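You operate a simulated robot arm through the tools that you are given. There is no shell and no other tool. Be economical: measure what you need, move in short steps, check, and stop when the job is done.

The job below is to be done with a simulated two-armed robot. You get a single attempt, and the scene is never put back.

Task
On the top of the fridge, pour about 60 ml from the jug into the beaker, holding that steady with the other hand, and put the jug back.

It is judged by the outcome, as a careful person would: the job done as asked, and still so three seconds after it is handed in. It fails if anything else is knocked over, pushed out of place, dropped, spilled or broken.

Robot
Two 7-joint arms with two-finger parallel grippers on one trunk, on a base that drives. Base frame: it is fixed to the floor where the robot stands at the start and does not move with it; the origin is under the middle of the robot, x ahead of it, y to its left, z up. Lengths are in m, angles in degrees, forces in N, time in s.
The left shoulder is at the start at [0.07, 0.134, 1.358], the right one opposite. With the tool pointing down near the work surface each hand reaches from about 0.1 to 0.62 m from the robot's upright axis, wherever it stands, measured 20 degrees to its own side. Payload 1.57 kg a hand.
Tool frame (each hand has its own): the origin (TCP) lies between the finger pads and is the grasp point; the fingertips stand 0.03 m ahead of it; z points along the fingers, y is the line along which they close. The gripper opens to 0.08 m. The fingers are 0.017 m wide and 0.012 m thick; the gripper's body (0.04 by 0.082 m) begins 0.08 m behind the TCP.
Orientation is that of the tool frame in the base frame, as a unit quaternion [x, y, z, w]. With the fingers straight down and closing along the base's y, the tool's x points along the base's -x, its y along +y and its z along -z.

Tools
- The arms move only by the tool arm_command. It takes "left_deltas", "right_deltas" or both (then of equal length, played together; a hand with none holds still); each is a list of rows, each an object of numbers (a shift or turn left out is 0, a gripper value left out holds the last): "x", "y", "z": the shift along the tool's x, y, z in units of 25 mm (1.0 is 25 mm); "rx", "ry", "rz": the turn, a rotation vector about the tool's x, y, z in units of 5 degrees (1.0 is 5 degrees). In form: [{"x": .., "y": .., "z": .., "rx": .., "ry": .., "rz": ..}, ...]. A call has 1 to 8 rows; each row shifts and turns the commanded pose from where the row before left it, along the tool's axes as they then stand. "left_hand" and "right_hand" are, for a hand that has rows, the opening in per cent of the stroke, from 0 (shut) to 100 (fully open), set as the call begins (left out, the last holds). A call with a number of a shift or a turn outside -1 to 1 is refused whole. Rows are played at 5 a second. More than 0.05 m and 8.6 degrees between two rows, or a gripper value outside its range, and nothing of the call is played. A pose out of reach is approached as far as the arm can. The call stops where the force on the tool passes 40 N (or 10 N more than at its start, if that is more) or the arm is blocked; 0.2 s more then pass. Each finger travels about 0.153 m/s and halts on what it meets, pressing with about 43 N; the grip force reading is that of the motor and also rises with nothing between the fingers. The clock runs only during rows and for 0.2 s after the last one: add rows that do not move to give the fingers time. The reply holds the time, the measured pose of the TCP, the force on the tool along the base axes, the opening and the grip force, in the units named above and with some noise, with the torque about the TCP (base axes, N m) and any sound that the robot's microphone picked up.
- Cameras (640 x 400 px; columns grow to the right, rows downward): "scene" is now at [0.1151, 0.0419, 1.563]; the picture's right is [0.55, -0.84, 0.00], its down [-0.64, -0.42, -0.64] and it looks along [0.53, 0.35, -0.77] (base axes); focal length 214 px, centre (320, 200). "left" rides on the left gripper at [0.072, 0.007, -0.122] in its tool frame; the picture's right is [-0.09, 1.00, 0.00], its down [-0.84, -0.08, -0.54] and it looks along [-0.54, -0.05, 0.84] (tool axes); focal length 238 px, centre (320, 200). "right" rides on the right gripper at [0.072, -0.007, -0.122] in its tool frame; the picture's right is [0.09, 1.00, 0.00], its down [-0.84, 0.08, -0.54] and it looks along [-0.54, 0.05, 0.84] (tool axes); focal length 238 px, centre (320, 200). There is no depth. A picture from a camera that has moved, and an enlarged one, comes with that camera's place and axes in the base frame and with its lens.
- capture(camera): a new picture of that camera. No time passes.
- raise_lower(by): slides the trunk up (or, below 0, down) by that many m; the arms and the scene camera ride with it, the base frame stays. It gives what a move gives, with no picture.
- roll_base(legs): drives the robot by 1 to 6 legs, each [ahead, left, turn to the left] in m, m and degrees, along the robot's own axes; the way and the turn of a leg run together, so that a leg with both is an arc; at most 1.5 m and 180 degrees a leg. The arms and the cameras ride along, it lands a little off, and it stops where it bumps. It gives what a move gives.
- pan_tilt(pan, tilt): turns the head with the scene camera to pan (to the left, within 86 degrees either way) and tilt (down, from -29 to 69), counted from straight ahead of the robot. It gives what a move gives.
- inspect(camera, box): a new picture of the part [left, top, right, bottom] of that camera's present view, enlarged. No time passes.
- finish_job(): hands the job in; it is judged then, once.

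Work in short steps. Places have to be worked out from the pictures, the camera data and where the tool is seen: move nearer, look again, correct. Check each grasp and each placing, and mend what went wrong. You have 120 turns and 100 pictures in all, those below and enlarged ones among them. Open the grippers and draw the arms clear of the work before you hand the job in, unless the task says otherwise; then end with one line.

The tools are called by a JSON object that holds its "fn" and its "kwargs". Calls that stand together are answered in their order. arm_command: Moves the arms, as the interface text tells. Its arguments: {"type":"object","properties":{"left_deltas":{"type":"array","items":{"type":"object","properties":{"x":{"type":"number"},"y":{"type":"number"},"z":{"type":"number"},"rx":{"type":"number"},"ry":{"type":"number"},"rz":{"type":"number"}}}},"left_hand":{"type":"number"},"right_deltas":{"type":"array","items":{"type":"object","properties":{"x":{"type":"number"},"y":{"type":"number"},"z":{"type":"number"},"rx":{"type":"number"},"ry":{"type":"number"},"rz":{"type":"number"}}}},"right_hand":{"type":"number"}},"required":[]} The other tools are called the same way: raise_lower (by) slides the trunk up or down; roll_base (legs) drives the base; pan_tilt (pan, tilt) turns the head that bears the scene camera; capture (camera) takes a picture; inspect (camera, box) takes an enlarged picture of a part of a camera's view; finish_job () hands the job in.

At the start:

```text
t: 0.0
left_ee_pos: [0.1888, 0.1936, 0.9981]
left_orientation: [-0.001, 1.0, 0.0, 0.0]
left_contact_force: [-0.1, -0.9, -0.7]
left_ft_torque: [0.04, 0.02, 0.02]
left_gripper_width: 0.0802
left_grip_force: 0.0
right_ee_pos: [0.2697, -0.0, 1.0001]
right_orientation: [0.001, 1.0, -0.001, 0.0]
right_contact_force: [0.1, -0.3, -0.4]
right_ft_torque: [0.02, -0.02, -0.03]
right_gripper_width: 0.0802
right_grip_force: 0.1
trunk travel left (down, up): [-0.931, 0.009]
robot x, y, heading: [0.0011, -0.0024, -0.1]
head pan, tilt: [33.1, 50.3]
```

scene: 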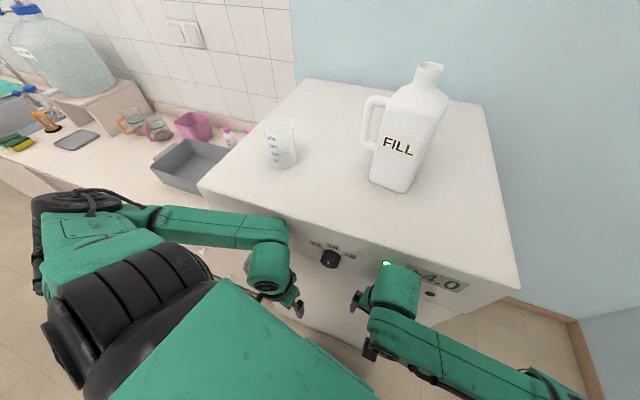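
right: 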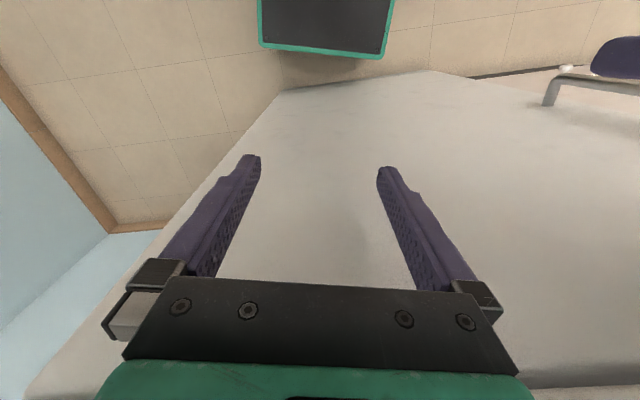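
left: 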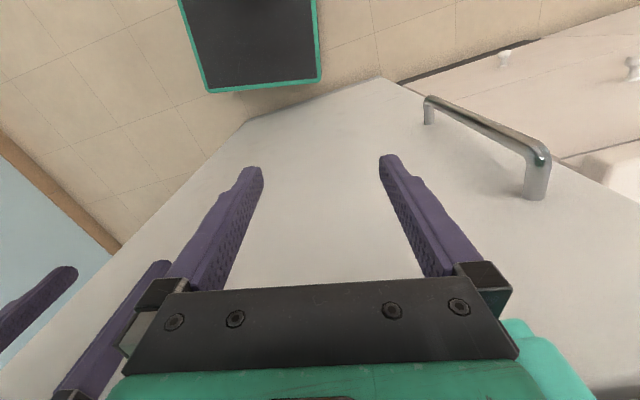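

The fridge top height is unknown, so I'll first zoom in on the beaker and jug, with the arms still.

{"fn": "inspect", "kwargs": {"camera": "scene", "box": [240, 50, 480, 200]}}

{"fn": "raise_lower", "kwargs": {"by": -0.1}}

{"fn": "capture", "kwargs": {"camera": "scene"}}

```text
2.67 times, centred on (360, 125) of scene
camera zoom: at [0.1151, 0.0419, 1.563], right [0.55, -0.84, 0.0], down [-0.64, -0.42, -0.64], along [0.53, 0.35, -0.77], focal length 572 px, centre (213, 400)
```

zoom: 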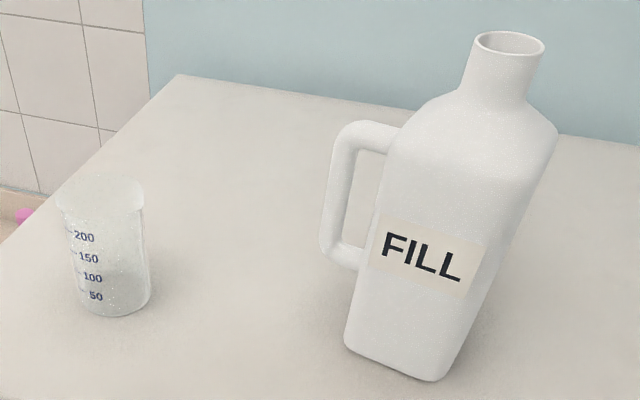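

```text
t: 1.3
left_ee_pos: [0.1772, 0.1907, 0.9007]
left_orientation: [-0.001, 1.0, 0.001, 0.002]
left_contact_force: [0.8, -0.9, -1.0]
left_ft_torque: [0.0, -0.01, 0.02]
left_gripper_width: 0.08
left_grip_force: 0.1
right_ee_pos: [0.2606, -0.003, 0.9022]
right_orientation: [0.001, 1.0, 0.003, 0.006]
right_contact_force: [-1.1, 1.0, -0.2]
right_ft_torque: [0.01, 0.02, -0.03]
right_gripper_width: 0.0803
right_grip_force: 0.0
trunk travel left (down, up): [-0.831, 0.109]
robot x, y, heading: [-0.0034, -0.0017, 0.1]
head pan, tilt: [33.1, 50.3]
```

```text
95 pictures are left
camera scene: at [0.1, 0.0365, 1.4638], right [0.55, -0.84, 0.0], down [-0.64, -0.42, -0.65], along [0.54, 0.35, -0.76], focal length 214 px, centre (320, 200)
```

scene: 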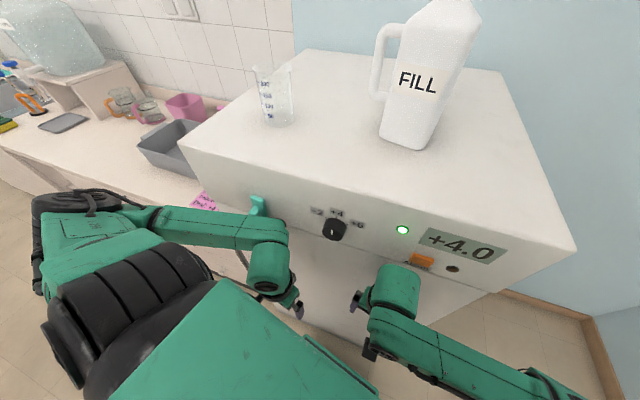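

Parallax puts the fridge top at z≈1.23, with the fridge yawed about 12°. The jug is at about (0.49, 0.10) with its handle towards +y, and the beaker is at about (0.38, 0.33). I'll raise the trunk again and bring the right hand back and up, clear of the fridge.

{"fn": "raise_lower", "kwargs": {"by": 0.105}}

{"fn": "arm_command", "kwargs": {"right_deltas": [{"x": 1, "y": -1}, {"x": 1, "y": -1}, {"x": 1, "y": -1, "z": -1}, {"x": 1, "y": -1, "z": -1}, {"z": -1, "y": -1}, {"z": -1, "y": -1}, {"z": -1, "y": -1}, {"z": -1, "y": -1}]}}

```text
t: 2.7
left_ee_pos: [0.1895, 0.1939, 1.0041]
left_orientation: [-0.001, 1.0, 0.0, -0.002]
left_contact_force: [-0.3, -1.0, 0.0]
left_ft_torque: [0.03, 0.03, -0.01]
left_gripper_width: 0.0798
left_grip_force: 0.1
right_ee_pos: [0.2712, 0.0006, 1.005]
right_orientation: [0.001, 1.0, 0.0, 0.0]
right_contact_force: [0.3, -0.4, -0.7]
right_ft_torque: [-0.02, -0.02, -0.01]
right_gripper_width: 0.0798
right_grip_force: 0.1
trunk travel left (down, up): [-0.936, 0.004]
robot x, y, heading: [0.0002, -0.0009, 0.0]
head pan, tilt: [33.1, 50.3]
```

```text
t: 4.5
left_ee_pos: [0.1884, 0.1931, 1.0046]
left_orientation: [-0.002, 1.0, 0.0, 0.0]
left_contact_force: [-0.7, -0.5, -0.7]
left_ft_torque: [0.0, -0.05, 0.0]
left_gripper_width: 0.0799
left_grip_force: 0.0
right_ee_pos: [0.2209, -0.0504, 1.0051]
right_orientation: [0.001, 1.0, 0.0, 0.0]
right_contact_force: [-0.3, -0.3, 0.0]
right_ft_torque: [0.03, -0.01, 0.0]
right_gripper_width: 0.0799
right_grip_force: 0.0
right hand out of reach, approached as far as the arm can: row 3, 4, 5, 6, 7, 8
trunk travel left (down, up): [-0.936, 0.004]
robot x, y, heading: [0.0025, 0.0013, -0.2]
head pan, tilt: [33.1, 50.3]
```

Close in, the arm has little room. I'll back the base up by 0.2 m so the arms can rise in front of the fridge.

{"fn": "roll_base", "kwargs": {"legs": [[-0.25, 0, 0]]}}

{"fn": "arm_command", "kwargs": {"right_deltas": [{"z": -1, "y": -1}, {"z": -1, "y": -1}, {"z": -1, "y": -1}, {"z": -1, "y": -1}, {"z": -1}, {"z": -1}, {"z": -1}, {"z": -1}]}}

```text
t: 6.3
left_ee_pos: [-0.0528, 0.193, 1.0049]
left_orientation: [0.0, 1.0, 0.001, 0.0]
left_contact_force: [-0.4, 0.3, -0.1]
left_ft_torque: [0.0, 0.02, 0.0]
left_gripper_width: 0.0799
left_grip_force: 0.1
right_ee_pos: [-0.0214, -0.0497, 1.0041]
right_orientation: [0.001, 1.0, 0.0, -0.001]
right_contact_force: [0.6, -0.3, -0.7]
right_ft_torque: [-0.04, -0.03, -0.01]
right_gripper_width: 0.08
right_grip_force: 0.0
trunk travel left (down, up): [-0.936, 0.004]
robot x, y, heading: [-0.2441, -0.0025, -0.2]
head pan, tilt: [33.1, 50.3]
```

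```text
t: 8.1
left_ee_pos: [-0.0555, 0.1945, 1.0047]
left_orientation: [-0.001, 1.0, 0.0, 0.0]
left_contact_force: [0.2, -0.2, -0.2]
left_ft_torque: [0.03, -0.01, 0.0]
left_gripper_width: 0.0798
left_grip_force: 0.1
right_ee_pos: [-0.0016, -0.0251, 1.0646]
right_orientation: [0.002, 1.0, -0.001, 0.0]
right_contact_force: [0.2, -0.3, 0.5]
right_ft_torque: [0.0, -0.02, 0.02]
right_gripper_width: 0.0798
right_grip_force: 0.0
right hand out of reach, approached as far as the arm can: row 1, 2, 3, 4, 5, 6, 7, 8
trunk travel left (down, up): [-0.936, 0.004]
robot x, y, heading: [-0.2483, 0.0001, 0.1]
head pan, tilt: [33.1, 50.3]
```

The command is saturating near the body. I'll move the hand forward, away from the robot, and yaw towards the wanted orientation (rz +), checking reach as I go.

{"fn": "arm_command", "kwargs": {"right_deltas": [{"x": -1, "y": -1}, {"x": -1, "y": -1}, {"x": -1, "y": -1}, {"x": -1, "y": -1}, {"x": -1, "y": -1}, {"x": -1, "y": -1}]}}

```text
t: 9.5
left_ee_pos: [-0.0547, 0.1921, 1.0052]
left_orientation: [0.001, 1.0, 0.001, -0.001]
left_contact_force: [0.0, 0.3, 0.1]
left_ft_torque: [-0.02, 0.04, 0.03]
left_gripper_width: 0.08
left_grip_force: 0.0
right_ee_pos: [0.1504, -0.1762, 1.0658]
right_orientation: [0.002, 1.0, 0.0, -0.001]
right_contact_force: [-1.0, 0.0, 1.0]
right_ft_torque: [-0.01, -0.03, 0.02]
right_gripper_width: 0.0802
right_grip_force: 0.0
trunk travel left (down, up): [-0.936, 0.004]
robot x, y, heading: [-0.2443, -0.0002, -0.2]
head pan, tilt: [33.1, 50.3]
```

The hand is now well inside its workspace. Next I'll yaw it about tool z towards the camera-up pose.

{"fn": "arm_command", "kwargs": {"right_deltas": [{"rz": 1}, {"rz": 1}, {"rz": 1}, {"rz": 1}, {"rz": 1}, {"rz": 1}, {"rz": 1}, {"rz": 1}]}}

{"fn": "arm_command", "kwargs": {"right_deltas": [{"rz": 1}, {"rz": 1}, {"rz": 1}, {"rz": 1}, {"rz": 1}, {"rz": 1}, {"rz": 1}, {"rz": 1}]}}

```text
t: 11.3
left_ee_pos: [-0.0549, 0.1936, 1.0051]
left_orientation: [0.001, 1.0, 0.001, 0.0]
left_contact_force: [0.2, -0.2, 0.1]
left_ft_torque: [-0.01, -0.02, -0.02]
left_gripper_width: 0.08
left_grip_force: 0.1
right_ee_pos: [0.1494, -0.1753, 1.0656]
right_orientation: [0.346, 0.938, 0.0, 0.0]
right_contact_force: [-0.4, 0.1, 0.4]
right_ft_torque: [-0.01, 0.02, -0.01]
right_gripper_width: 0.0801
right_grip_force: 0.0
trunk travel left (down, up): [-0.936, 0.004]
robot x, y, heading: [-0.2448, 0.0031, -0.1]
head pan, tilt: [33.1, 50.3]
```

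```text
t: 13.1
left_ee_pos: [-0.0546, 0.1932, 1.0056]
left_orientation: [0.0, 1.0, 0.001, -0.001]
left_contact_force: [-0.1, 0.5, -0.1]
left_ft_torque: [0.0, 0.01, 0.0]
left_gripper_width: 0.0798
left_grip_force: 0.1
right_ee_pos: [0.15, -0.1733, 1.0663]
right_orientation: [0.645, 0.764, 0.0, 0.001]
right_contact_force: [0.2, -0.2, 0.6]
right_ft_torque: [-0.02, 0.03, -0.03]
right_gripper_width: 0.0797
right_grip_force: 0.0
trunk travel left (down, up): [-0.936, 0.004]
robot x, y, heading: [-0.2474, 0.0016, -0.2]
head pan, tilt: [33.1, 50.3]
```

The yaw is about −80°, matching the jug's yaw. Now I'll pitch the fingers up to horizontal, pointing left, while rising.

{"fn": "arm_command", "kwargs": {"right_deltas": [{"ry": 1, "z": -0.8}, {"ry": 1, "z": -0.8}, {"ry": 1, "z": -0.8}, {"ry": 1, "z": -0.8}, {"ry": 1, "z": -0.8}, {"ry": 1, "z": -0.8}, {"ry": 1, "z": -0.8}, {"ry": 1, "z": -0.8}]}}

{"fn": "arm_command", "kwargs": {"right_deltas": [{"ry": 1, "x": 0.8}, {"ry": 1, "x": 0.8}, {"ry": 1, "x": 0.8}, {"ry": 1, "x": 0.8}, {"ry": 1, "x": 0.8}, {"ry": 1, "x": 0.8}, {"ry": 1, "x": 0.8}, {"ry": 1, "x": 0.8}]}}

{"fn": "capture", "kwargs": {"camera": "right"}}

{"fn": "capture", "kwargs": {"camera": "scene"}}

```text
t: 14.9
left_ee_pos: [-0.0539, 0.1924, 1.005]
left_orientation: [0.0, 1.0, 0.001, 0.0]
left_contact_force: [-0.4, 0.4, -0.2]
left_ft_torque: [0.02, 0.01, -0.01]
left_gripper_width: 0.0799
left_grip_force: 0.1
right_ee_pos: [0.1578, -0.222, 1.216]
right_orientation: [0.606, 0.718, 0.222, -0.261]
right_contact_force: [-1.2, 0.5, 0.1]
right_ft_torque: [0.03, -0.02, 0.03]
right_gripper_width: 0.08
right_grip_force: 0.1
trunk travel left (down, up): [-0.936, 0.004]
robot x, y, heading: [-0.2405, 0.0021, -0.3]
head pan, tilt: [33.1, 50.3]
```

```text
t: 16.7
left_ee_pos: [-0.0553, 0.1934, 1.0043]
left_orientation: [-0.001, 1.0, 0.001, 0.001]
left_contact_force: [0.2, 0.0, -0.1]
left_ft_torque: [-0.02, -0.02, 0.01]
left_gripper_width: 0.0799
left_grip_force: 0.1
right_ee_pos: [0.1445, -0.1361, 1.3484]
right_orientation: [0.493, 0.586, 0.415, -0.492]
right_contact_force: [1.0, 0.2, 0.5]
right_ft_torque: [0.0, 0.05, 0.0]
right_gripper_width: 0.08
right_grip_force: 0.1
trunk travel left (down, up): [-0.936, 0.004]
robot x, y, heading: [-0.2407, -0.0009, -0.2]
head pan, tilt: [33.1, 50.3]
```

```text
94 pictures are left
camera right: at [0.1554, -0.2433, 1.4402], right [0.98, 0.18, 0.09], down [0.19, -0.66, -0.73], along [-0.08, 0.73, -0.68], focal length 238 px, centre (320, 200)
```

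right: 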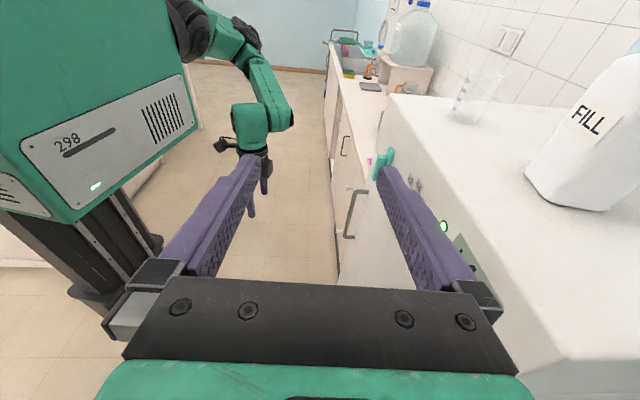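

```text
93 pictures are left
camera scene: at [-0.1287, 0.0419, 1.568], right [0.54, -0.84, 0.0], down [-0.65, -0.42, -0.64], along [0.54, 0.35, -0.77], focal length 214 px, centre (320, 200)
```

scene: 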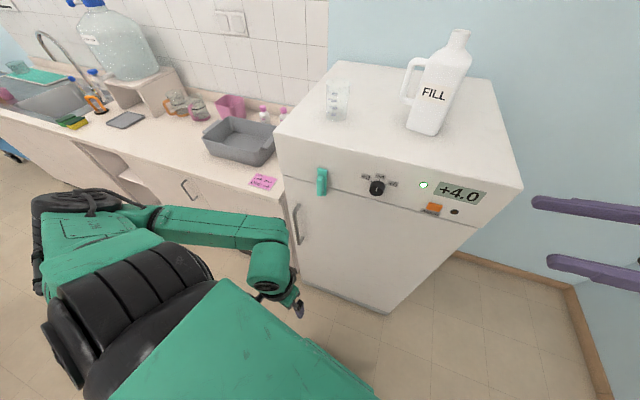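

The orientation works, with the camera above. I'll zoom in on the jug in the right view to get its geometry.

{"fn": "inspect", "kwargs": {"camera": "right", "box": [480, 40, 640, 240]}}

{"fn": "inspect", "kwargs": {"camera": "scene", "box": [310, 20, 500, 140]}}

```text
2.00 times, centred on (560, 140) of right
camera zoom: at [0.1554, -0.2433, 1.4402], right [0.98, 0.18, 0.09], down [0.19, -0.66, -0.73], along [-0.08, 0.73, -0.68], focal length 477 px, centre (-160, 320)
```

zoom: 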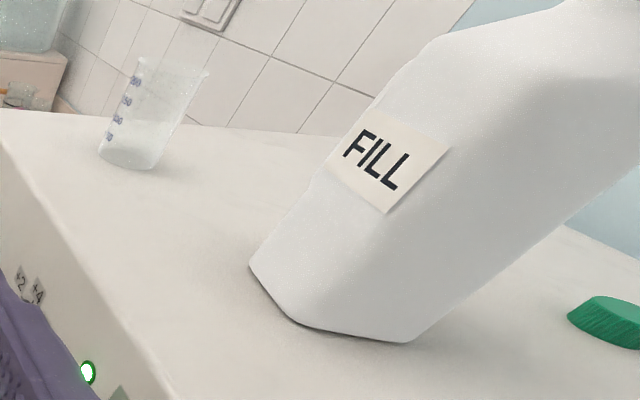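

```text
3.33 times, centred on (405, 80) of scene
camera zoom: at [-0.1287, 0.0419, 1.568], right [0.54, -0.84, 0.0], down [-0.65, -0.42, -0.64], along [0.54, 0.35, -0.77], focal length 715 px, centre (37, 600)
```

zoom: 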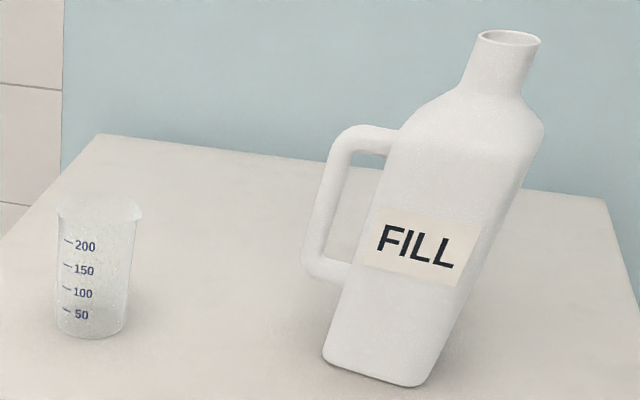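

The jug footprint is roughly x 0.453–0.532, y 0.065–0.14, with a green item behind it at x≈0.7. I'll finish the pitch and drive forward to get the hand right of the jug and check the fit.

{"fn": "arm_command", "kwargs": {"right_deltas": [{"ry": 1, "z": -1}, {"ry": 1, "z": -1}, {"z": -1}]}}

{"fn": "roll_base", "kwargs": {"legs": [[0.2, 0, 0]]}}

{"fn": "capture", "kwargs": {"camera": "right"}}

```text
t: 17.5
left_ee_pos: [-0.0542, 0.1934, 1.0038]
left_orientation: [0.0, 1.0, 0.001, -0.001]
left_contact_force: [-0.2, 0.4, 0.0]
left_ft_torque: [-0.01, -0.04, -0.02]
left_gripper_width: 0.0802
left_grip_force: 0.1
right_ee_pos: [0.1599, -0.2111, 1.3533]
right_orientation: [-0.456, -0.54, -0.457, 0.54]
right_contact_force: [0.0, 0.6, 0.6]
right_ft_torque: [0.01, -0.03, 0.0]
right_gripper_width: 0.08
right_grip_force: 0.0
trunk travel left (down, up): [-0.936, 0.004]
robot x, y, heading: [-0.2413, -0.0013, -0.2]
head pan, tilt: [33.1, 50.3]
```

```text
t: 19.1
left_ee_pos: [0.1495, 0.1905, 1.0063]
left_orientation: [0.003, 1.0, 0.0, 0.002]
left_contact_force: [-0.2, 0.4, 0.8]
left_ft_torque: [0.01, -0.02, 0.02]
left_gripper_width: 0.0799
left_grip_force: 0.2
right_ee_pos: [0.3591, -0.2142, 1.3546]
right_orientation: [0.456, 0.541, 0.457, -0.539]
right_contact_force: [-0.5, 0.1, 0.1]
right_ft_torque: [0.0, -0.01, -0.05]
right_gripper_width: 0.0799
right_grip_force: 0.1
trunk travel left (down, up): [-0.936, 0.004]
robot x, y, heading: [-0.0405, -0.0029, 0.0]
head pan, tilt: [33.1, 50.3]
```

```text
90 pictures are left
camera right: at [0.3726, -0.3333, 1.4273], right [0.98, 0.17, 0.1], down [0.17, -0.52, -0.84], along [-0.09, 0.84, -0.54], focal length 238 px, centre (320, 200)
```

right: 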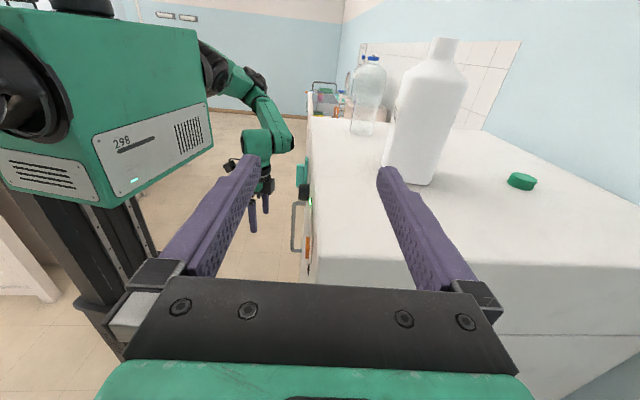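

Moving the right hand right of the jug, to about (0.51, −0.08), to look straight at it.

{"fn": "arm_command", "kwargs": {"right_deltas": [{"y": 1}, {"y": 1}, {"y": 1}, {"y": 1, "z": 0.6}, {"y": 1, "z": 0.8}, {"y": 0.8, "z": 0.8}, {"z": 0.8}, {"z": 0.5}]}}

{"fn": "capture", "kwargs": {"camera": "right"}}

{"fn": "capture", "kwargs": {"camera": "scene"}}

```text
t: 20.9
left_ee_pos: [0.1509, 0.1907, 1.0046]
left_orientation: [0.003, 1.0, 0.0, -0.001]
left_contact_force: [0.1, -1.0, -0.1]
left_ft_torque: [0.04, -0.01, 0.01]
left_gripper_width: 0.08
left_grip_force: 0.0
right_ee_pos: [0.4914, -0.1025, 1.3538]
right_orientation: [0.456, 0.541, 0.457, -0.539]
right_contact_force: [-0.2, -0.7, 1.0]
right_ft_torque: [0.01, 0.05, 0.01]
right_gripper_width: 0.0799
right_grip_force: 0.0
trunk travel left (down, up): [-0.936, 0.004]
robot x, y, heading: [-0.0392, -0.0, -0.7]
head pan, tilt: [33.1, 50.3]
```

```text
89 pictures are left
camera right: at [0.5054, -0.2217, 1.4262], right [0.98, 0.16, 0.09], down [0.17, -0.52, -0.84], along [-0.09, 0.84, -0.54], focal length 238 px, centre (320, 200)
```

right: 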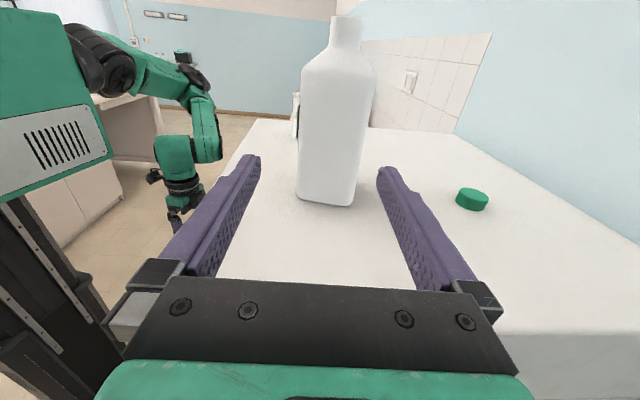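

```text
88 pictures are left
camera scene: at [0.0768, 0.0408, 1.568], right [0.54, -0.84, 0.0], down [-0.65, -0.42, -0.64], along [0.54, 0.35, -0.77], focal length 214 px, centre (320, 200)
```

scene: 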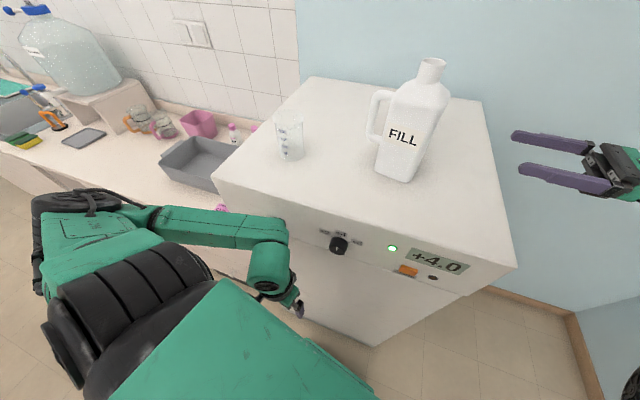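

The body is about 0.08 m wide, too tight for the gripper, so I'll use the handle, at about (0.48, 0.172, 1.343). The left hand will take the handle from the front and pour away from it to the right, while the right hand holds the beaker. I'll back up to give the left arm room to rise.

{"fn": "roll_base", "kwargs": {"legs": [[-0.28, 0, 0]]}}

{"fn": "arm_command", "kwargs": {"left_deltas": [{"x": -1, "y": 0.5}, {"x": -1, "y": 0.5}, {"x": -1, "y": 0.5}, {"x": -1, "y": 0.5}, {"x": -1}, {"x": -1}, {"x": -1}]}}

{"fn": "arm_command", "kwargs": {"left_deltas": [{"ry": -1, "z": -0.9}, {"ry": -1, "z": -0.9}, {"ry": -1, "z": -0.9}, {"ry": -1, "z": -0.9}, {"ry": -1, "z": -0.9}, {"ry": -1, "z": -0.9}, {"ry": -1, "z": -0.9}, {"ry": -1, "z": -0.9}]}}

```text
t: 22.9
left_ee_pos: [-0.1242, 0.1936, 1.0042]
left_orientation: [0.003, 1.0, 0.001, -0.001]
left_contact_force: [0.3, -0.2, 0.2]
left_ft_torque: [-0.03, 0.02, 0.01]
left_gripper_width: 0.0799
left_grip_force: 0.1
right_ee_pos: [0.2171, -0.1001, 1.3533]
right_orientation: [-0.457, -0.539, -0.457, 0.54]
right_contact_force: [0.4, -0.6, -0.1]
right_ft_torque: [0.04, -0.02, 0.01]
right_gripper_width: 0.08
right_grip_force: 0.0
trunk travel left (down, up): [-0.936, 0.004]
robot x, y, heading: [-0.3184, -0.0004, -0.6]
head pan, tilt: [33.1, 50.3]
```

```text
t: 24.5
left_ee_pos: [0.0504, 0.2404, 1.0042]
left_orientation: [0.002, 1.0, 0.001, 0.0]
left_contact_force: [0.3, 0.6, 0.5]
left_ft_torque: [-0.04, 0.03, -0.01]
left_gripper_width: 0.08
left_grip_force: 0.2
right_ee_pos: [0.2148, -0.0995, 1.3548]
right_orientation: [-0.457, -0.539, -0.457, 0.54]
right_contact_force: [0.5, -0.1, 0.5]
right_ft_torque: [-0.04, -0.01, 0.02]
right_gripper_width: 0.08
right_grip_force: 0.2
trunk travel left (down, up): [-0.936, 0.004]
robot x, y, heading: [-0.315, 0.0004, -0.6]
head pan, tilt: [33.1, 50.3]
```

```text
t: 26.3
left_ee_pos: [0.055, 0.2233, 1.1572]
left_orientation: [-0.033, 0.951, 0.03, 0.307]
left_contact_force: [-0.7, 0.1, -0.1]
left_ft_torque: [0.02, 0.02, 0.0]
left_gripper_width: 0.0801
left_grip_force: 0.1
left hand out of reach, approached as far as the arm can: row 6, 7, 8
right_ee_pos: [0.2151, -0.1019, 1.3532]
right_orientation: [-0.457, -0.54, -0.457, 0.54]
right_contact_force: [0.2, -0.2, 0.1]
right_ft_torque: [0.02, 0.0, 0.02]
right_gripper_width: 0.0799
right_grip_force: 0.1
trunk travel left (down, up): [-0.936, 0.004]
robot x, y, heading: [-0.3166, -0.0022, -0.1]
head pan, tilt: [33.1, 50.3]
```

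The pitch is at about 36°, then it hit a limit. I'll move forward to extend the arm and keep pitching.

{"fn": "arm_command", "kwargs": {"left_deltas": [{"x": -0.8, "z": 0.6}, {"x": -0.8, "z": 0.6}, {"x": -0.8, "z": 0.6}, {"x": -0.8, "z": 0.6}]}}

{"fn": "arm_command", "kwargs": {"left_deltas": [{"ry": -1}, {"ry": -1}, {"ry": -1}, {"ry": -1}, {"ry": -1}, {"ry": -1}, {"ry": -1}, {"ry": -1}]}}

```text
t: 27.3
left_ee_pos: [0.1529, 0.2354, 1.158]
left_orientation: [-0.033, 0.95, 0.029, 0.308]
left_contact_force: [-0.4, 0.6, 0.0]
left_ft_torque: [-0.03, -0.01, -0.01]
left_gripper_width: 0.08
left_grip_force: 0.1
right_ee_pos: [0.2149, -0.0999, 1.3535]
right_orientation: [0.457, 0.539, 0.457, -0.539]
right_contact_force: [-0.8, 0.7, 0.7]
right_ft_torque: [0.0, -0.01, 0.02]
right_gripper_width: 0.0799
right_grip_force: 0.0
trunk travel left (down, up): [-0.936, 0.004]
robot x, y, heading: [-0.3144, -0.0016, -0.3]
head pan, tilt: [33.1, 50.3]
```

```text
t: 29.1
left_ee_pos: [0.1492, 0.225, 1.1682]
left_orientation: [-0.027, 0.838, 0.041, 0.543]
left_contact_force: [0.6, -0.4, 0.2]
left_ft_torque: [0.0, 0.0, 0.0]
left_gripper_width: 0.0799
left_grip_force: 0.0
left hand out of reach, approached as far as the arm can: row 6, 7, 8
right_ee_pos: [0.2137, -0.1013, 1.3541]
right_orientation: [-0.457, -0.539, -0.458, 0.539]
right_contact_force: [-0.1, -0.5, -0.1]
right_ft_torque: [-0.04, -0.02, 0.01]
right_gripper_width: 0.0801
right_grip_force: 0.1
trunk travel left (down, up): [-0.936, 0.004]
robot x, y, heading: [-0.3157, 0.0042, -0.5]
head pan, tilt: [33.1, 50.3]
```

Now pitched to about 66°. I'll lift straight up, since higher the wrist should be able to pitch more.

{"fn": "arm_command", "kwargs": {"left_deltas": [{"x": -0.9, "z": -0.3}, {"x": -0.9, "z": -0.3}, {"x": -0.9, "z": -0.3}, {"x": -0.9, "z": -0.3}, {"x": -0.9, "z": -0.3}, {"x": -0.9, "z": -0.3}, {"x": -0.9, "z": -0.3}, {"x": -0.9, "z": -0.3}]}}

{"fn": "arm_command", "kwargs": {"left_deltas": [{"ry": -1}, {"ry": -1}, {"ry": -1}, {"ry": -1}, {"ry": -1}]}}

```text
t: 30.9
left_ee_pos: [0.1592, 0.2192, 1.3575]
left_orientation: [-0.025, 0.825, 0.039, 0.563]
left_contact_force: [0.0, -0.6, 0.2]
left_ft_torque: [-0.02, 0.06, -0.02]
left_gripper_width: 0.0801
left_grip_force: 0.1
right_ee_pos: [0.2136, -0.1001, 1.3543]
right_orientation: [0.456, 0.54, 0.457, -0.54]
right_contact_force: [-0.6, -0.3, 0.2]
right_ft_torque: [0.02, 0.0, 0.0]
right_gripper_width: 0.0799
right_grip_force: 0.0
trunk travel left (down, up): [-0.936, 0.004]
robot x, y, heading: [-0.3174, 0.0025, -0.4]
head pan, tilt: [33.1, 50.3]
```

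```text
t: 32.1
left_ee_pos: [0.1799, 0.2276, 1.358]
left_orientation: [-0.017, 0.701, 0.045, 0.712]
left_contact_force: [0.0, -0.4, -0.1]
left_ft_torque: [-0.02, -0.04, 0.02]
left_gripper_width: 0.0801
left_grip_force: 0.1
left hand out of reach, approached as far as the arm can: row 3, 4, 5
right_ee_pos: [0.2147, -0.103, 1.3525]
right_orientation: [-0.457, -0.539, -0.458, 0.54]
right_contact_force: [-0.6, -0.2, -0.2]
right_ft_torque: [0.02, 0.01, -0.01]
right_gripper_width: 0.0798
right_grip_force: 0.1
trunk travel left (down, up): [-0.936, 0.004]
robot x, y, heading: [-0.3163, 0.001, -0.5]
head pan, tilt: [33.1, 50.3]
```

The left fingers are now horizontal, pointing forward with 5° left yaw. I'll shift right to the handle's line and drive forward 0.2 m to look at the handle with the left camera.

{"fn": "arm_command", "kwargs": {"left_deltas": [{"y": -0.8}, {"y": -0.8}, {}], "left_hand": 60}}

{"fn": "roll_base", "kwargs": {"legs": [[0.17, 0, 0.3]]}}

{"fn": "capture", "kwargs": {"camera": "left"}}

{"fn": "capture", "kwargs": {"camera": "scene"}}

```text
t: 32.9
left_ee_pos: [0.1805, 0.1907, 1.3554]
left_orientation: [-0.015, 0.684, 0.045, 0.728]
left_contact_force: [0.6, -0.2, -0.1]
left_ft_torque: [-0.02, -0.04, -0.02]
left_gripper_width: 0.0481
left_grip_force: 0.0
right_ee_pos: [0.2136, -0.0996, 1.3538]
right_orientation: [0.457, 0.541, 0.457, -0.539]
right_contact_force: [-0.3, 0.3, 0.2]
right_ft_torque: [0.02, 0.02, -0.01]
right_gripper_width: 0.0801
right_grip_force: 0.0
trunk travel left (down, up): [-0.936, 0.004]
robot x, y, heading: [-0.3182, 0.0015, -0.3]
head pan, tilt: [33.1, 50.3]
```

```text
t: 34.3
left_ee_pos: [0.3438, 0.1922, 1.3581]
left_orientation: [-0.018, 0.684, 0.047, 0.728]
left_contact_force: [-0.2, 0.4, 1.1]
left_ft_torque: [0.03, 0.02, 0.0]
left_gripper_width: 0.0481
left_grip_force: 0.0
right_ee_pos: [0.3769, -0.0969, 1.3564]
right_orientation: [0.454, 0.542, 0.456, -0.54]
right_contact_force: [-1.1, 0.0, -0.5]
right_ft_torque: [-0.01, -0.01, -0.01]
right_gripper_width: 0.0798
right_grip_force: 0.1
trunk travel left (down, up): [-0.936, 0.004]
robot x, y, heading: [-0.1493, 0.0033, -0.2]
head pan, tilt: [33.1, 50.3]
```

```text
87 pictures are left
camera left: at [0.2268, 0.1921, 1.2769], right [-0.1, 0.99, 0.13], down [-0.58, -0.16, 0.8], along [0.81, 0.0, 0.59], focal length 238 px, centre (320, 200)
```

left: 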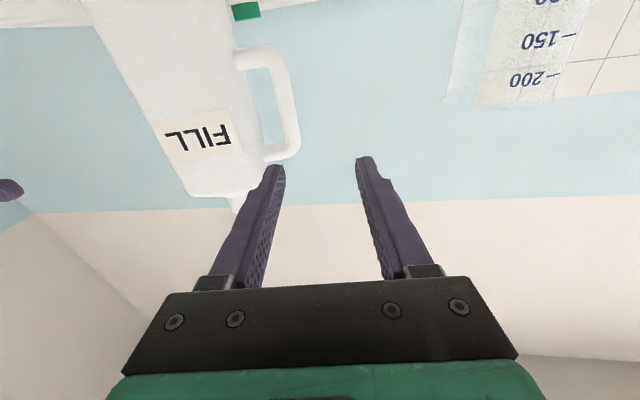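

```text
86 pictures are left
camera scene: at [-0.0389, 0.0424, 1.5684], right [0.55, -0.84, 0.0], down [-0.64, -0.42, -0.64], along [0.54, 0.35, -0.77], focal length 214 px, centre (320, 200)
```

scene: 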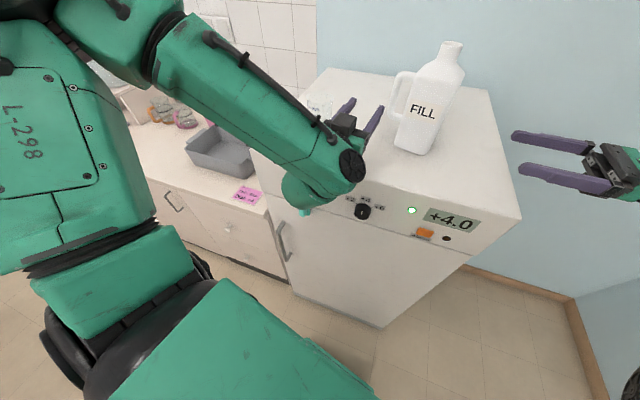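

The left camera confirms the bar at about (0.48, 0.172), z 1.29–1.385. I'll zoom to refine its y and thickness.

{"fn": "inspect", "kwargs": {"camera": "left", "box": [200, 20, 360, 180]}}

```text
2.50 times, centred on (280, 100) of left
camera zoom: at [0.2268, 0.1921, 1.2769], right [-0.1, 0.99, 0.13], down [-0.58, -0.16, 0.8], along [0.81, 0.0, 0.59], focal length 596 px, centre (420, 450)
```

zoom: 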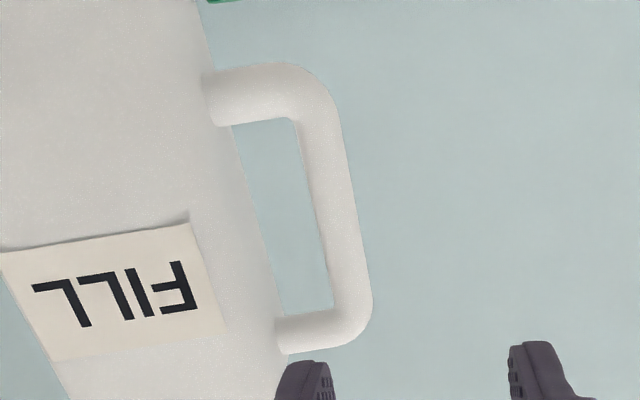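

The bar is about 0.016 m thick at y≈0.174, with a gap to the body of about 0.023 m. I'll level the left hand, narrow the opening to 0.029 m, align, and advance halfway.

{"fn": "arm_command", "kwargs": {"left_deltas": [{"rz": -0.44, "ry": 0.74}, {"y": -0.6, "x": 0.6}, {"y": -0.6}, {"z": 0.6}, {"z": 0.6}, {"z": 0.6}, {"z": 0.6}, {}], "left_hand": 37}}

{"fn": "capture", "kwargs": {"camera": "left"}}

{"fn": "capture", "kwargs": {"camera": "scene"}}

```text
t: 36.1
left_ee_pos: [0.4109, 0.1676, 1.3405]
left_orientation: [-0.032, 0.708, 0.031, 0.705]
left_contact_force: [-0.2, 0.2, 0.0]
left_ft_torque: [-0.03, 0.01, -0.02]
left_gripper_width: 0.0297
left_grip_force: 0.1
right_ee_pos: [0.3821, -0.0976, 1.3534]
right_orientation: [0.455, 0.542, 0.456, -0.541]
right_contact_force: [-0.4, -0.1, -0.2]
right_ft_torque: [0.01, 0.0, 0.0]
right_gripper_width: 0.0799
right_grip_force: 0.1
trunk travel left (down, up): [-0.936, 0.004]
robot x, y, heading: [-0.1517, 0.0042, -0.0]
head pan, tilt: [33.1, 50.3]
```

```text
84 pictures are left
camera left: at [0.289, 0.1647, 1.2672], right [-0.09, 0.99, 0.09], down [-0.53, -0.13, 0.84], along [0.84, 0.03, 0.54], focal length 238 px, centre (320, 200)
```

left: 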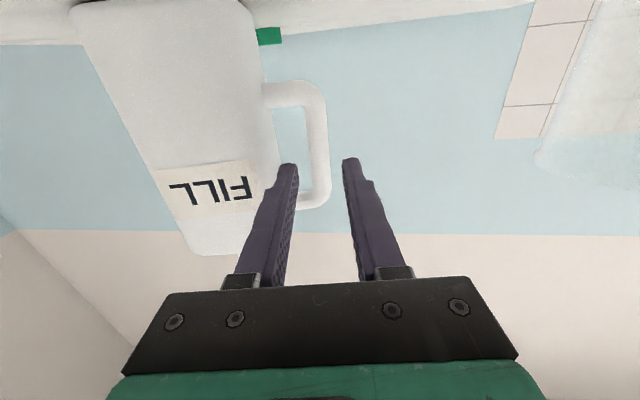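

```text
83 pictures are left
camera scene: at [-0.0345, 0.0424, 1.568], right [0.55, -0.84, 0.0], down [-0.64, -0.42, -0.64], along [0.54, 0.35, -0.77], focal length 214 px, centre (320, 200)
```

scene: 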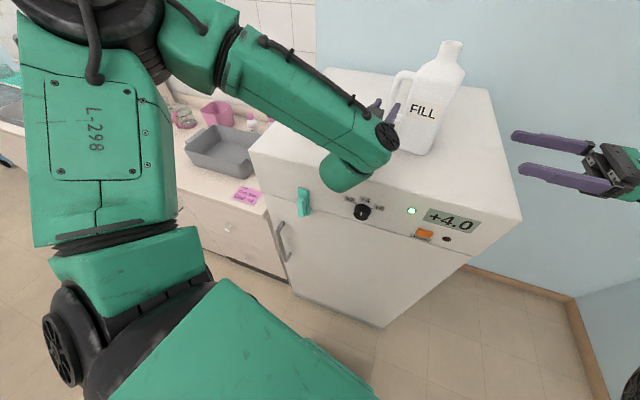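

Aligned: the bar's line matches to within about 1 mm. I'll advance in two steps with a check between.

{"fn": "arm_command", "kwargs": {"left_deltas": [{"z": 0.5, "y": 0.04}, {"z": 0.5}, {"z": 0.5}]}}

{"fn": "capture", "kwargs": {"camera": "left"}}

{"fn": "inspect", "kwargs": {"camera": "scene", "box": [340, 30, 500, 170]}}

```text
t: 36.9
left_ee_pos: [0.4472, 0.1713, 1.3399]
left_orientation: [-0.032, 0.708, 0.031, 0.705]
left_contact_force: [-0.6, -0.3, 1.0]
left_ft_torque: [-0.04, 0.02, 0.02]
left_gripper_width: 0.0296
left_grip_force: 0.0
right_ee_pos: [0.3821, -0.0971, 1.354]
right_orientation: [0.455, 0.541, 0.456, -0.541]
right_contact_force: [-1.1, 0.1, 0.5]
right_ft_torque: [0.0, 0.01, 0.03]
right_gripper_width: 0.0804
right_grip_force: 0.1
trunk travel left (down, up): [-0.936, 0.004]
robot x, y, heading: [-0.1513, 0.0022, -0.1]
head pan, tilt: [33.1, 50.3]
```

```text
82 pictures are left
camera left: at [0.3251, 0.1685, 1.2676], right [-0.09, 0.99, 0.09], down [-0.53, -0.13, 0.84], along [0.84, 0.03, 0.54], focal length 238 px, centre (320, 200)
```

left: 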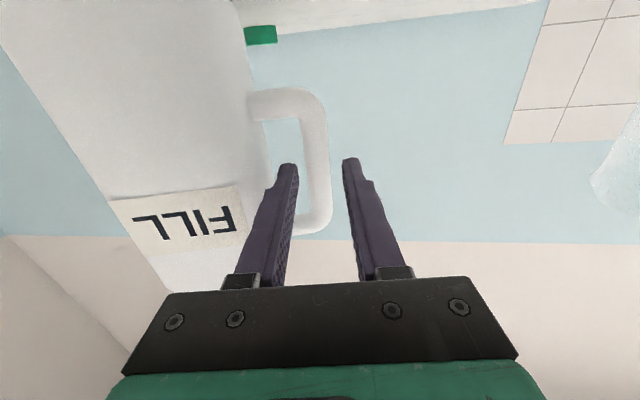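

```text
2.86 times, centred on (420, 100) of scene
camera zoom: at [-0.0337, 0.0422, 1.568], right [0.55, -0.84, 0.0], down [-0.65, -0.42, -0.64], along [0.54, 0.35, -0.77], focal length 613 px, centre (34, 486)
```

zoom: 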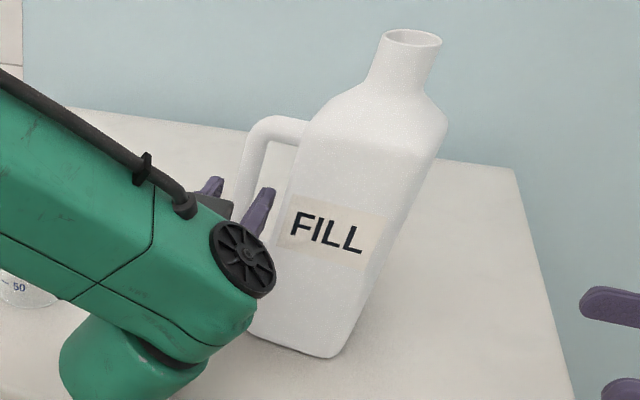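

The fingers straddle the bar cleanly. I'll advance the last 33 mm and close.

{"fn": "arm_command", "kwargs": {"left_deltas": [{"z": 0.45}, {"z": 0.45}, {"z": 0.42}, {}]}}

{"fn": "capture", "kwargs": {"camera": "left"}}

{"fn": "arm_command", "kwargs": {"left_deltas": [{}, {}, {}], "left_hand": 0}}

{"fn": "capture", "kwargs": {"camera": "left"}}

```text
t: 37.9
left_ee_pos: [0.4803, 0.1746, 1.341]
left_orientation: [-0.032, 0.708, 0.031, 0.705]
left_contact_force: [0.1, 0.6, -0.7]
left_ft_torque: [0.01, 0.0, 0.04]
left_gripper_width: 0.0295
left_grip_force: 0.1
right_ee_pos: [0.3814, -0.098, 1.3535]
right_orientation: [0.455, 0.542, 0.455, -0.541]
right_contact_force: [-0.6, -0.7, 0.5]
right_ft_torque: [0.0, 0.01, -0.01]
right_gripper_width: 0.0797
right_grip_force: 0.0
trunk travel left (down, up): [-0.936, 0.004]
robot x, y, heading: [-0.1508, 0.0019, -0.0]
head pan, tilt: [33.1, 50.3]
```

```text
80 pictures are left
camera left: at [0.3584, 0.1718, 1.2679], right [-0.09, 0.99, 0.09], down [-0.53, -0.13, 0.84], along [0.84, 0.03, 0.54], focal length 238 px, centre (320, 200)
```

left: 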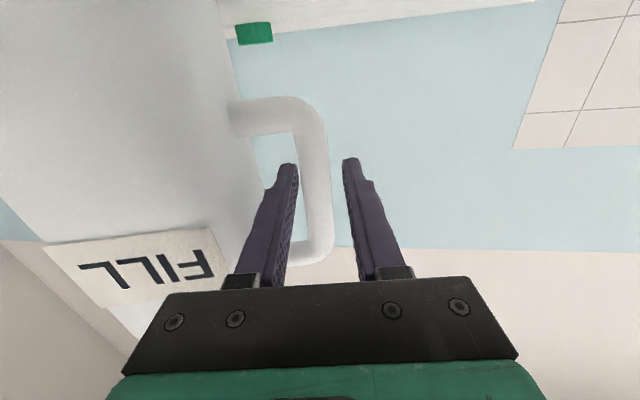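

```text
t: 38.7
left_ee_pos: [0.4807, 0.1748, 1.3421]
left_orientation: [-0.031, 0.708, 0.031, 0.705]
left_contact_force: [-0.3, -0.6, 1.9]
left_ft_torque: [-0.45, -0.01, 0.01]
left_gripper_width: 0.0167
left_grip_force: 31.7
right_ee_pos: [0.3816, -0.0983, 1.3544]
right_orientation: [0.455, 0.541, 0.457, -0.54]
right_contact_force: [-0.4, 0.1, -0.2]
right_ft_torque: [0.0, -0.02, -0.02]
right_gripper_width: 0.08
right_grip_force: 0.1
trunk travel left (down, up): [-0.936, 0.004]
robot x, y, heading: [-0.1486, 0.0045, 0.0]
head pan, tilt: [33.1, 50.3]
```

```text
79 pictures are left
camera left: at [0.3583, 0.1713, 1.2682], right [-0.09, 0.99, 0.09], down [-0.53, -0.13, 0.84], along [0.84, 0.03, 0.54], focal length 238 px, centre (320, 200)
```

left: 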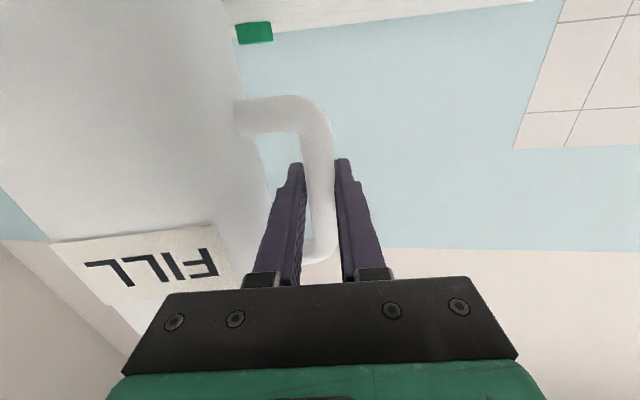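

Gripped at 0.0167 m with 32 N; I'll return the jug to TCP (0.481, 0.175, 1.342) later. Now a small test lift of 20 mm.

{"fn": "arm_command", "kwargs": {"left_deltas": [{"x": -0.2}, {"x": -0.2}, {"x": -0.2}, {"x": -0.2}, {}]}}

{"fn": "capture", "kwargs": {"camera": "left"}}

{"fn": "capture", "kwargs": {"camera": "scene"}}

```text
t: 39.9
left_ee_pos: [0.4796, 0.1766, 1.3618]
left_orientation: [-0.034, 0.707, 0.032, 0.705]
left_contact_force: [-0.7, 1.8, 0.0]
left_ft_torque: [0.0, -0.01, -0.01]
left_gripper_width: 0.0166
left_grip_force: 31.7
right_ee_pos: [0.3819, -0.0974, 1.3542]
right_orientation: [0.455, 0.542, 0.455, -0.54]
right_contact_force: [-0.6, -0.2, -0.3]
right_ft_torque: [0.03, 0.02, -0.01]
right_gripper_width: 0.0799
right_grip_force: 0.1
trunk travel left (down, up): [-0.936, 0.004]
robot x, y, heading: [-0.1476, 0.0037, -0.1]
head pan, tilt: [33.1, 50.3]
```

```text
78 pictures are left
camera left: at [0.3578, 0.1729, 1.2883], right [-0.09, 0.99, 0.09], down [-0.53, -0.13, 0.84], along [0.84, 0.03, 0.54], focal length 238 px, centre (320, 200)
```

left: 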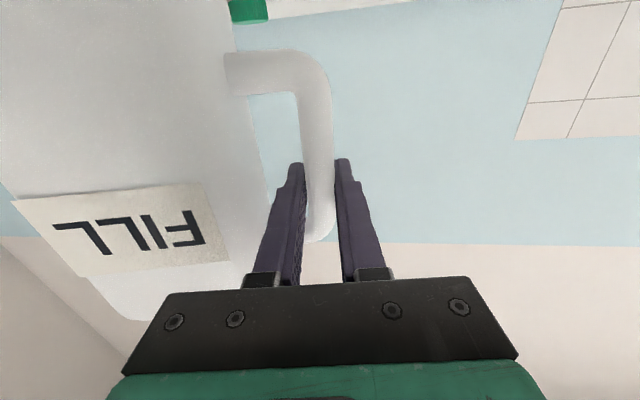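

```text
77 pictures are left
camera scene: at [-0.0343, 0.0433, 1.568], right [0.55, -0.84, 0.0], down [-0.64, -0.42, -0.64], along [0.54, 0.35, -0.77], focal length 214 px, centre (320, 200)
```

scene: 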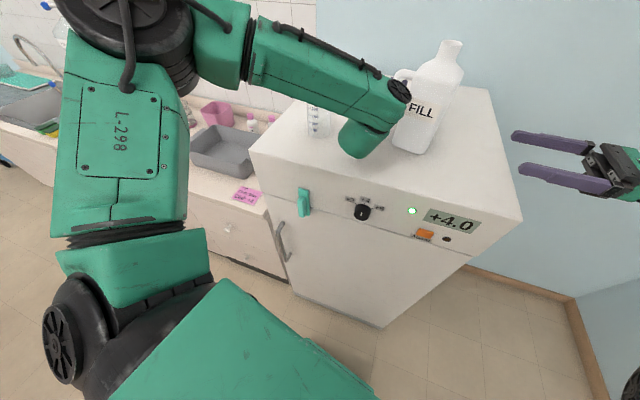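

The left view suggests the handle slid about 20 mm through the grip. I'll look closer.

{"fn": "inspect", "kwargs": {"camera": "scene", "box": [360, 20, 500, 170]}}

{"fn": "inspect", "kwargs": {"camera": "left", "box": [200, 30, 400, 300]}}

{"fn": "capture", "kwargs": {"camera": "right"}}

```text
2.67 times, centred on (430, 95) of scene
camera zoom: at [-0.0343, 0.0433, 1.568], right [0.55, -0.84, 0.0], down [-0.64, -0.42, -0.64], along [0.54, 0.35, -0.77], focal length 572 px, centre (27, 480)
```

zoom: 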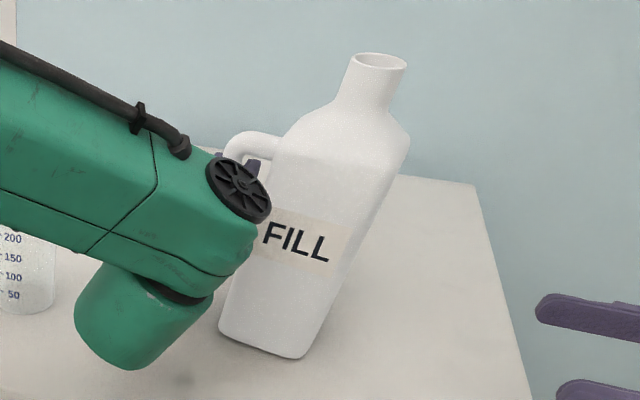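

```text
1.48 times, centred on (300, 165) of left
camera zoom: at [0.3578, 0.1729, 1.2883], right [-0.09, 0.99, 0.09], down [-0.53, -0.13, 0.84], along [0.84, 0.03, 0.54], focal length 353 px, centre (350, 252)
```

zoom: 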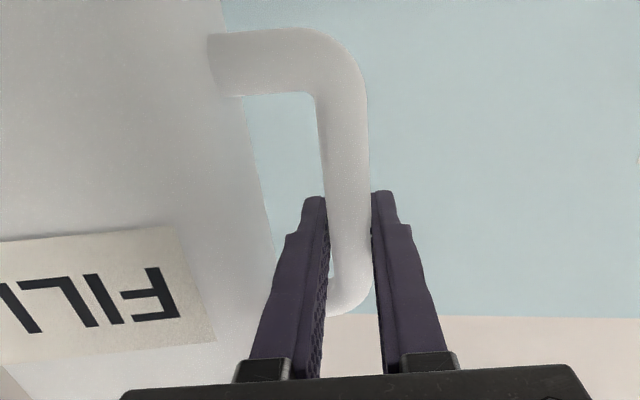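

```text
74 pictures are left
camera right: at [0.3955, -0.2172, 1.4262], right [0.98, 0.17, 0.09], down [0.17, -0.52, -0.84], along [-0.09, 0.84, -0.54], focal length 238 px, centre (320, 200)
```

right: 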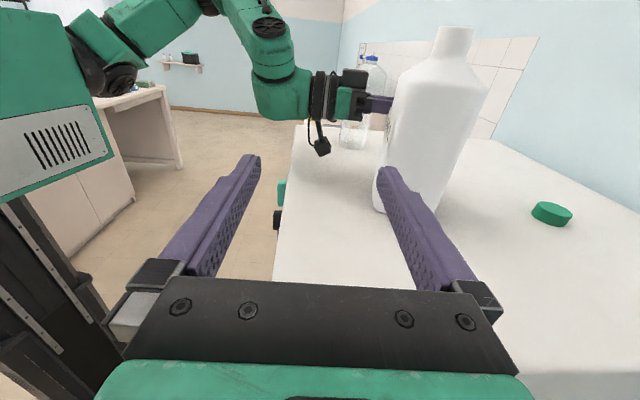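

The jug stayed on the fridge while the fingers slid up the bar, so the grip is slippery. The fingers are now just under the handle's top arm, which can carry the weight, so I'll keep lifting gently and watch the force.

{"fn": "arm_command", "kwargs": {"left_deltas": [{"x": -0.15}, {"x": -0.15}, {"x": -0.15}, {"x": -0.15}, {"x": -0.15}, {"x": -0.15}, {}], "left_hand": 0}}

{"fn": "capture", "kwargs": {"camera": "left"}}

{"fn": "inspect", "kwargs": {"camera": "scene", "box": [360, 20, 500, 170]}}

```text
t: 41.5
left_ee_pos: [0.4822, 0.1758, 1.381]
left_orientation: [-0.031, 0.708, 0.031, 0.705]
left_contact_force: [-1.2, -0.4, -4.2]
left_ft_torque: [0.33, 0.0, -0.01]
left_gripper_width: 0.0167
left_grip_force: 31.9
right_ee_pos: [0.3824, -0.0976, 1.3539]
right_orientation: [0.456, 0.541, 0.456, -0.541]
right_contact_force: [0.3, -0.1, -0.3]
right_ft_torque: [0.0, -0.02, 0.0]
right_gripper_width: 0.0801
right_grip_force: 0.1
trunk travel left (down, up): [-0.936, 0.004]
robot x, y, heading: [-0.1481, -0.0009, -0.3]
head pan, tilt: [33.1, 50.3]
```

```text
73 pictures are left
camera left: at [0.3602, 0.1716, 1.3091], right [-0.09, 0.99, 0.09], down [-0.53, -0.13, 0.84], along [0.84, 0.03, 0.54], focal length 238 px, centre (320, 200)
```

left: 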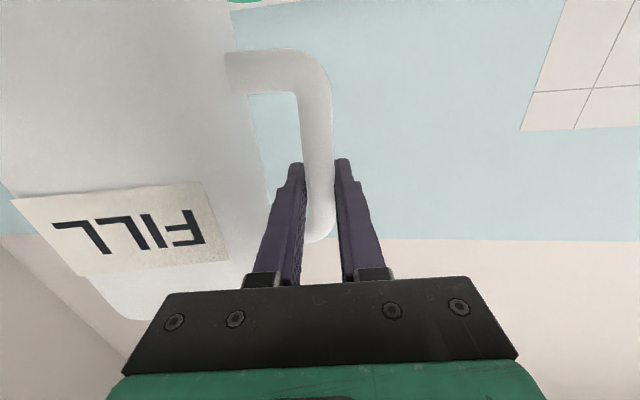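

```text
2.67 times, centred on (430, 95) of scene
camera zoom: at [-0.0326, 0.0423, 1.5679], right [0.55, -0.84, 0.0], down [-0.65, -0.42, -0.64], along [0.53, 0.35, -0.77], focal length 572 px, centre (27, 480)
```

zoom: 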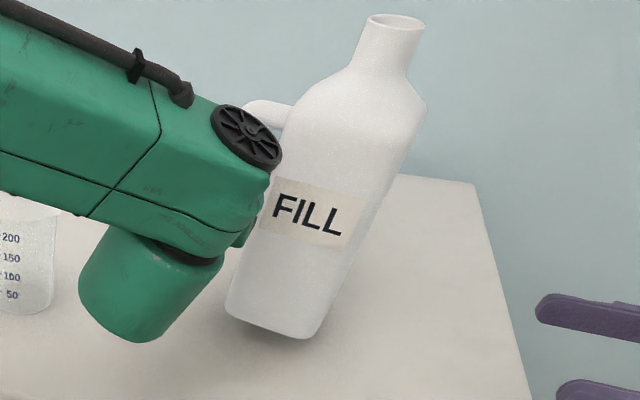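

The jug is hanging from the handle's top arm, upright, at about 4.2 N (0.43 kg). I estimate the grip point is 0.13 m above its base. I'll lift it high enough to clear the beaker.

{"fn": "arm_command", "kwargs": {"left_deltas": [{"x": -0.4}, {"x": -0.6}, {"x": -0.8}, {"x": -0.8}, {"x": -0.8}, {"x": -0.8}, {"x": -0.6}, {"x": -0.4}]}}

{"fn": "arm_command", "kwargs": {"left_deltas": [{"y": 0.4, "z": -0.2}, {"y": 0.7, "z": -0.3}, {"y": 0.8, "z": -0.3}, {"y": 0.8, "z": -0.3}, {"y": 0.8, "z": -0.3}, {"y": 0.8, "z": -0.3}, {"y": 0.7, "z": -0.3}, {"y": 0.4}]}}

{"fn": "capture", "kwargs": {"camera": "scene"}}

```text
t: 43.3
left_ee_pos: [0.4814, 0.1753, 1.5143]
left_orientation: [-0.033, 0.707, 0.033, 0.706]
left_contact_force: [-0.4, -0.2, -5.2]
left_ft_torque: [0.33, 0.0, 0.01]
left_gripper_width: 0.0164
left_grip_force: 32.2
right_ee_pos: [0.3826, -0.0979, 1.3536]
right_orientation: [-0.455, -0.542, -0.455, 0.542]
right_contact_force: [-0.1, -0.3, 0.0]
right_ft_torque: [-0.02, -0.01, 0.0]
right_gripper_width: 0.0801
right_grip_force: 0.0
trunk travel left (down, up): [-0.936, 0.004]
robot x, y, heading: [-0.1485, 0.0028, -0.1]
head pan, tilt: [33.1, 50.3]
```

```text
t: 45.1
left_ee_pos: [0.4191, 0.3066, 1.5132]
left_orientation: [-0.031, 0.708, 0.031, 0.705]
left_contact_force: [1.1, -0.2, -5.1]
left_ft_torque: [0.29, 0.01, -0.06]
left_gripper_width: 0.0167
left_grip_force: 31.7
right_ee_pos: [0.3823, -0.0969, 1.3539]
right_orientation: [-0.455, -0.541, -0.456, 0.541]
right_contact_force: [-0.5, -0.1, -0.4]
right_ft_torque: [0.0, 0.01, 0.04]
right_gripper_width: 0.0801
right_grip_force: 0.0
trunk travel left (down, up): [-0.936, 0.004]
robot x, y, heading: [-0.1457, 0.0006, -0.3]
head pan, tilt: [33.1, 50.3]
```

```text
71 pictures are left
camera scene: at [-0.033, 0.0432, 1.5679], right [0.55, -0.84, 0.0], down [-0.65, -0.42, -0.64], along [0.53, 0.35, -0.77], focal length 214 px, centre (320, 200)
```

scene: 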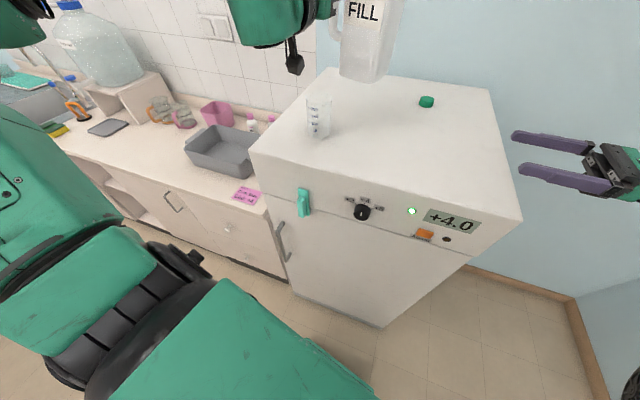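

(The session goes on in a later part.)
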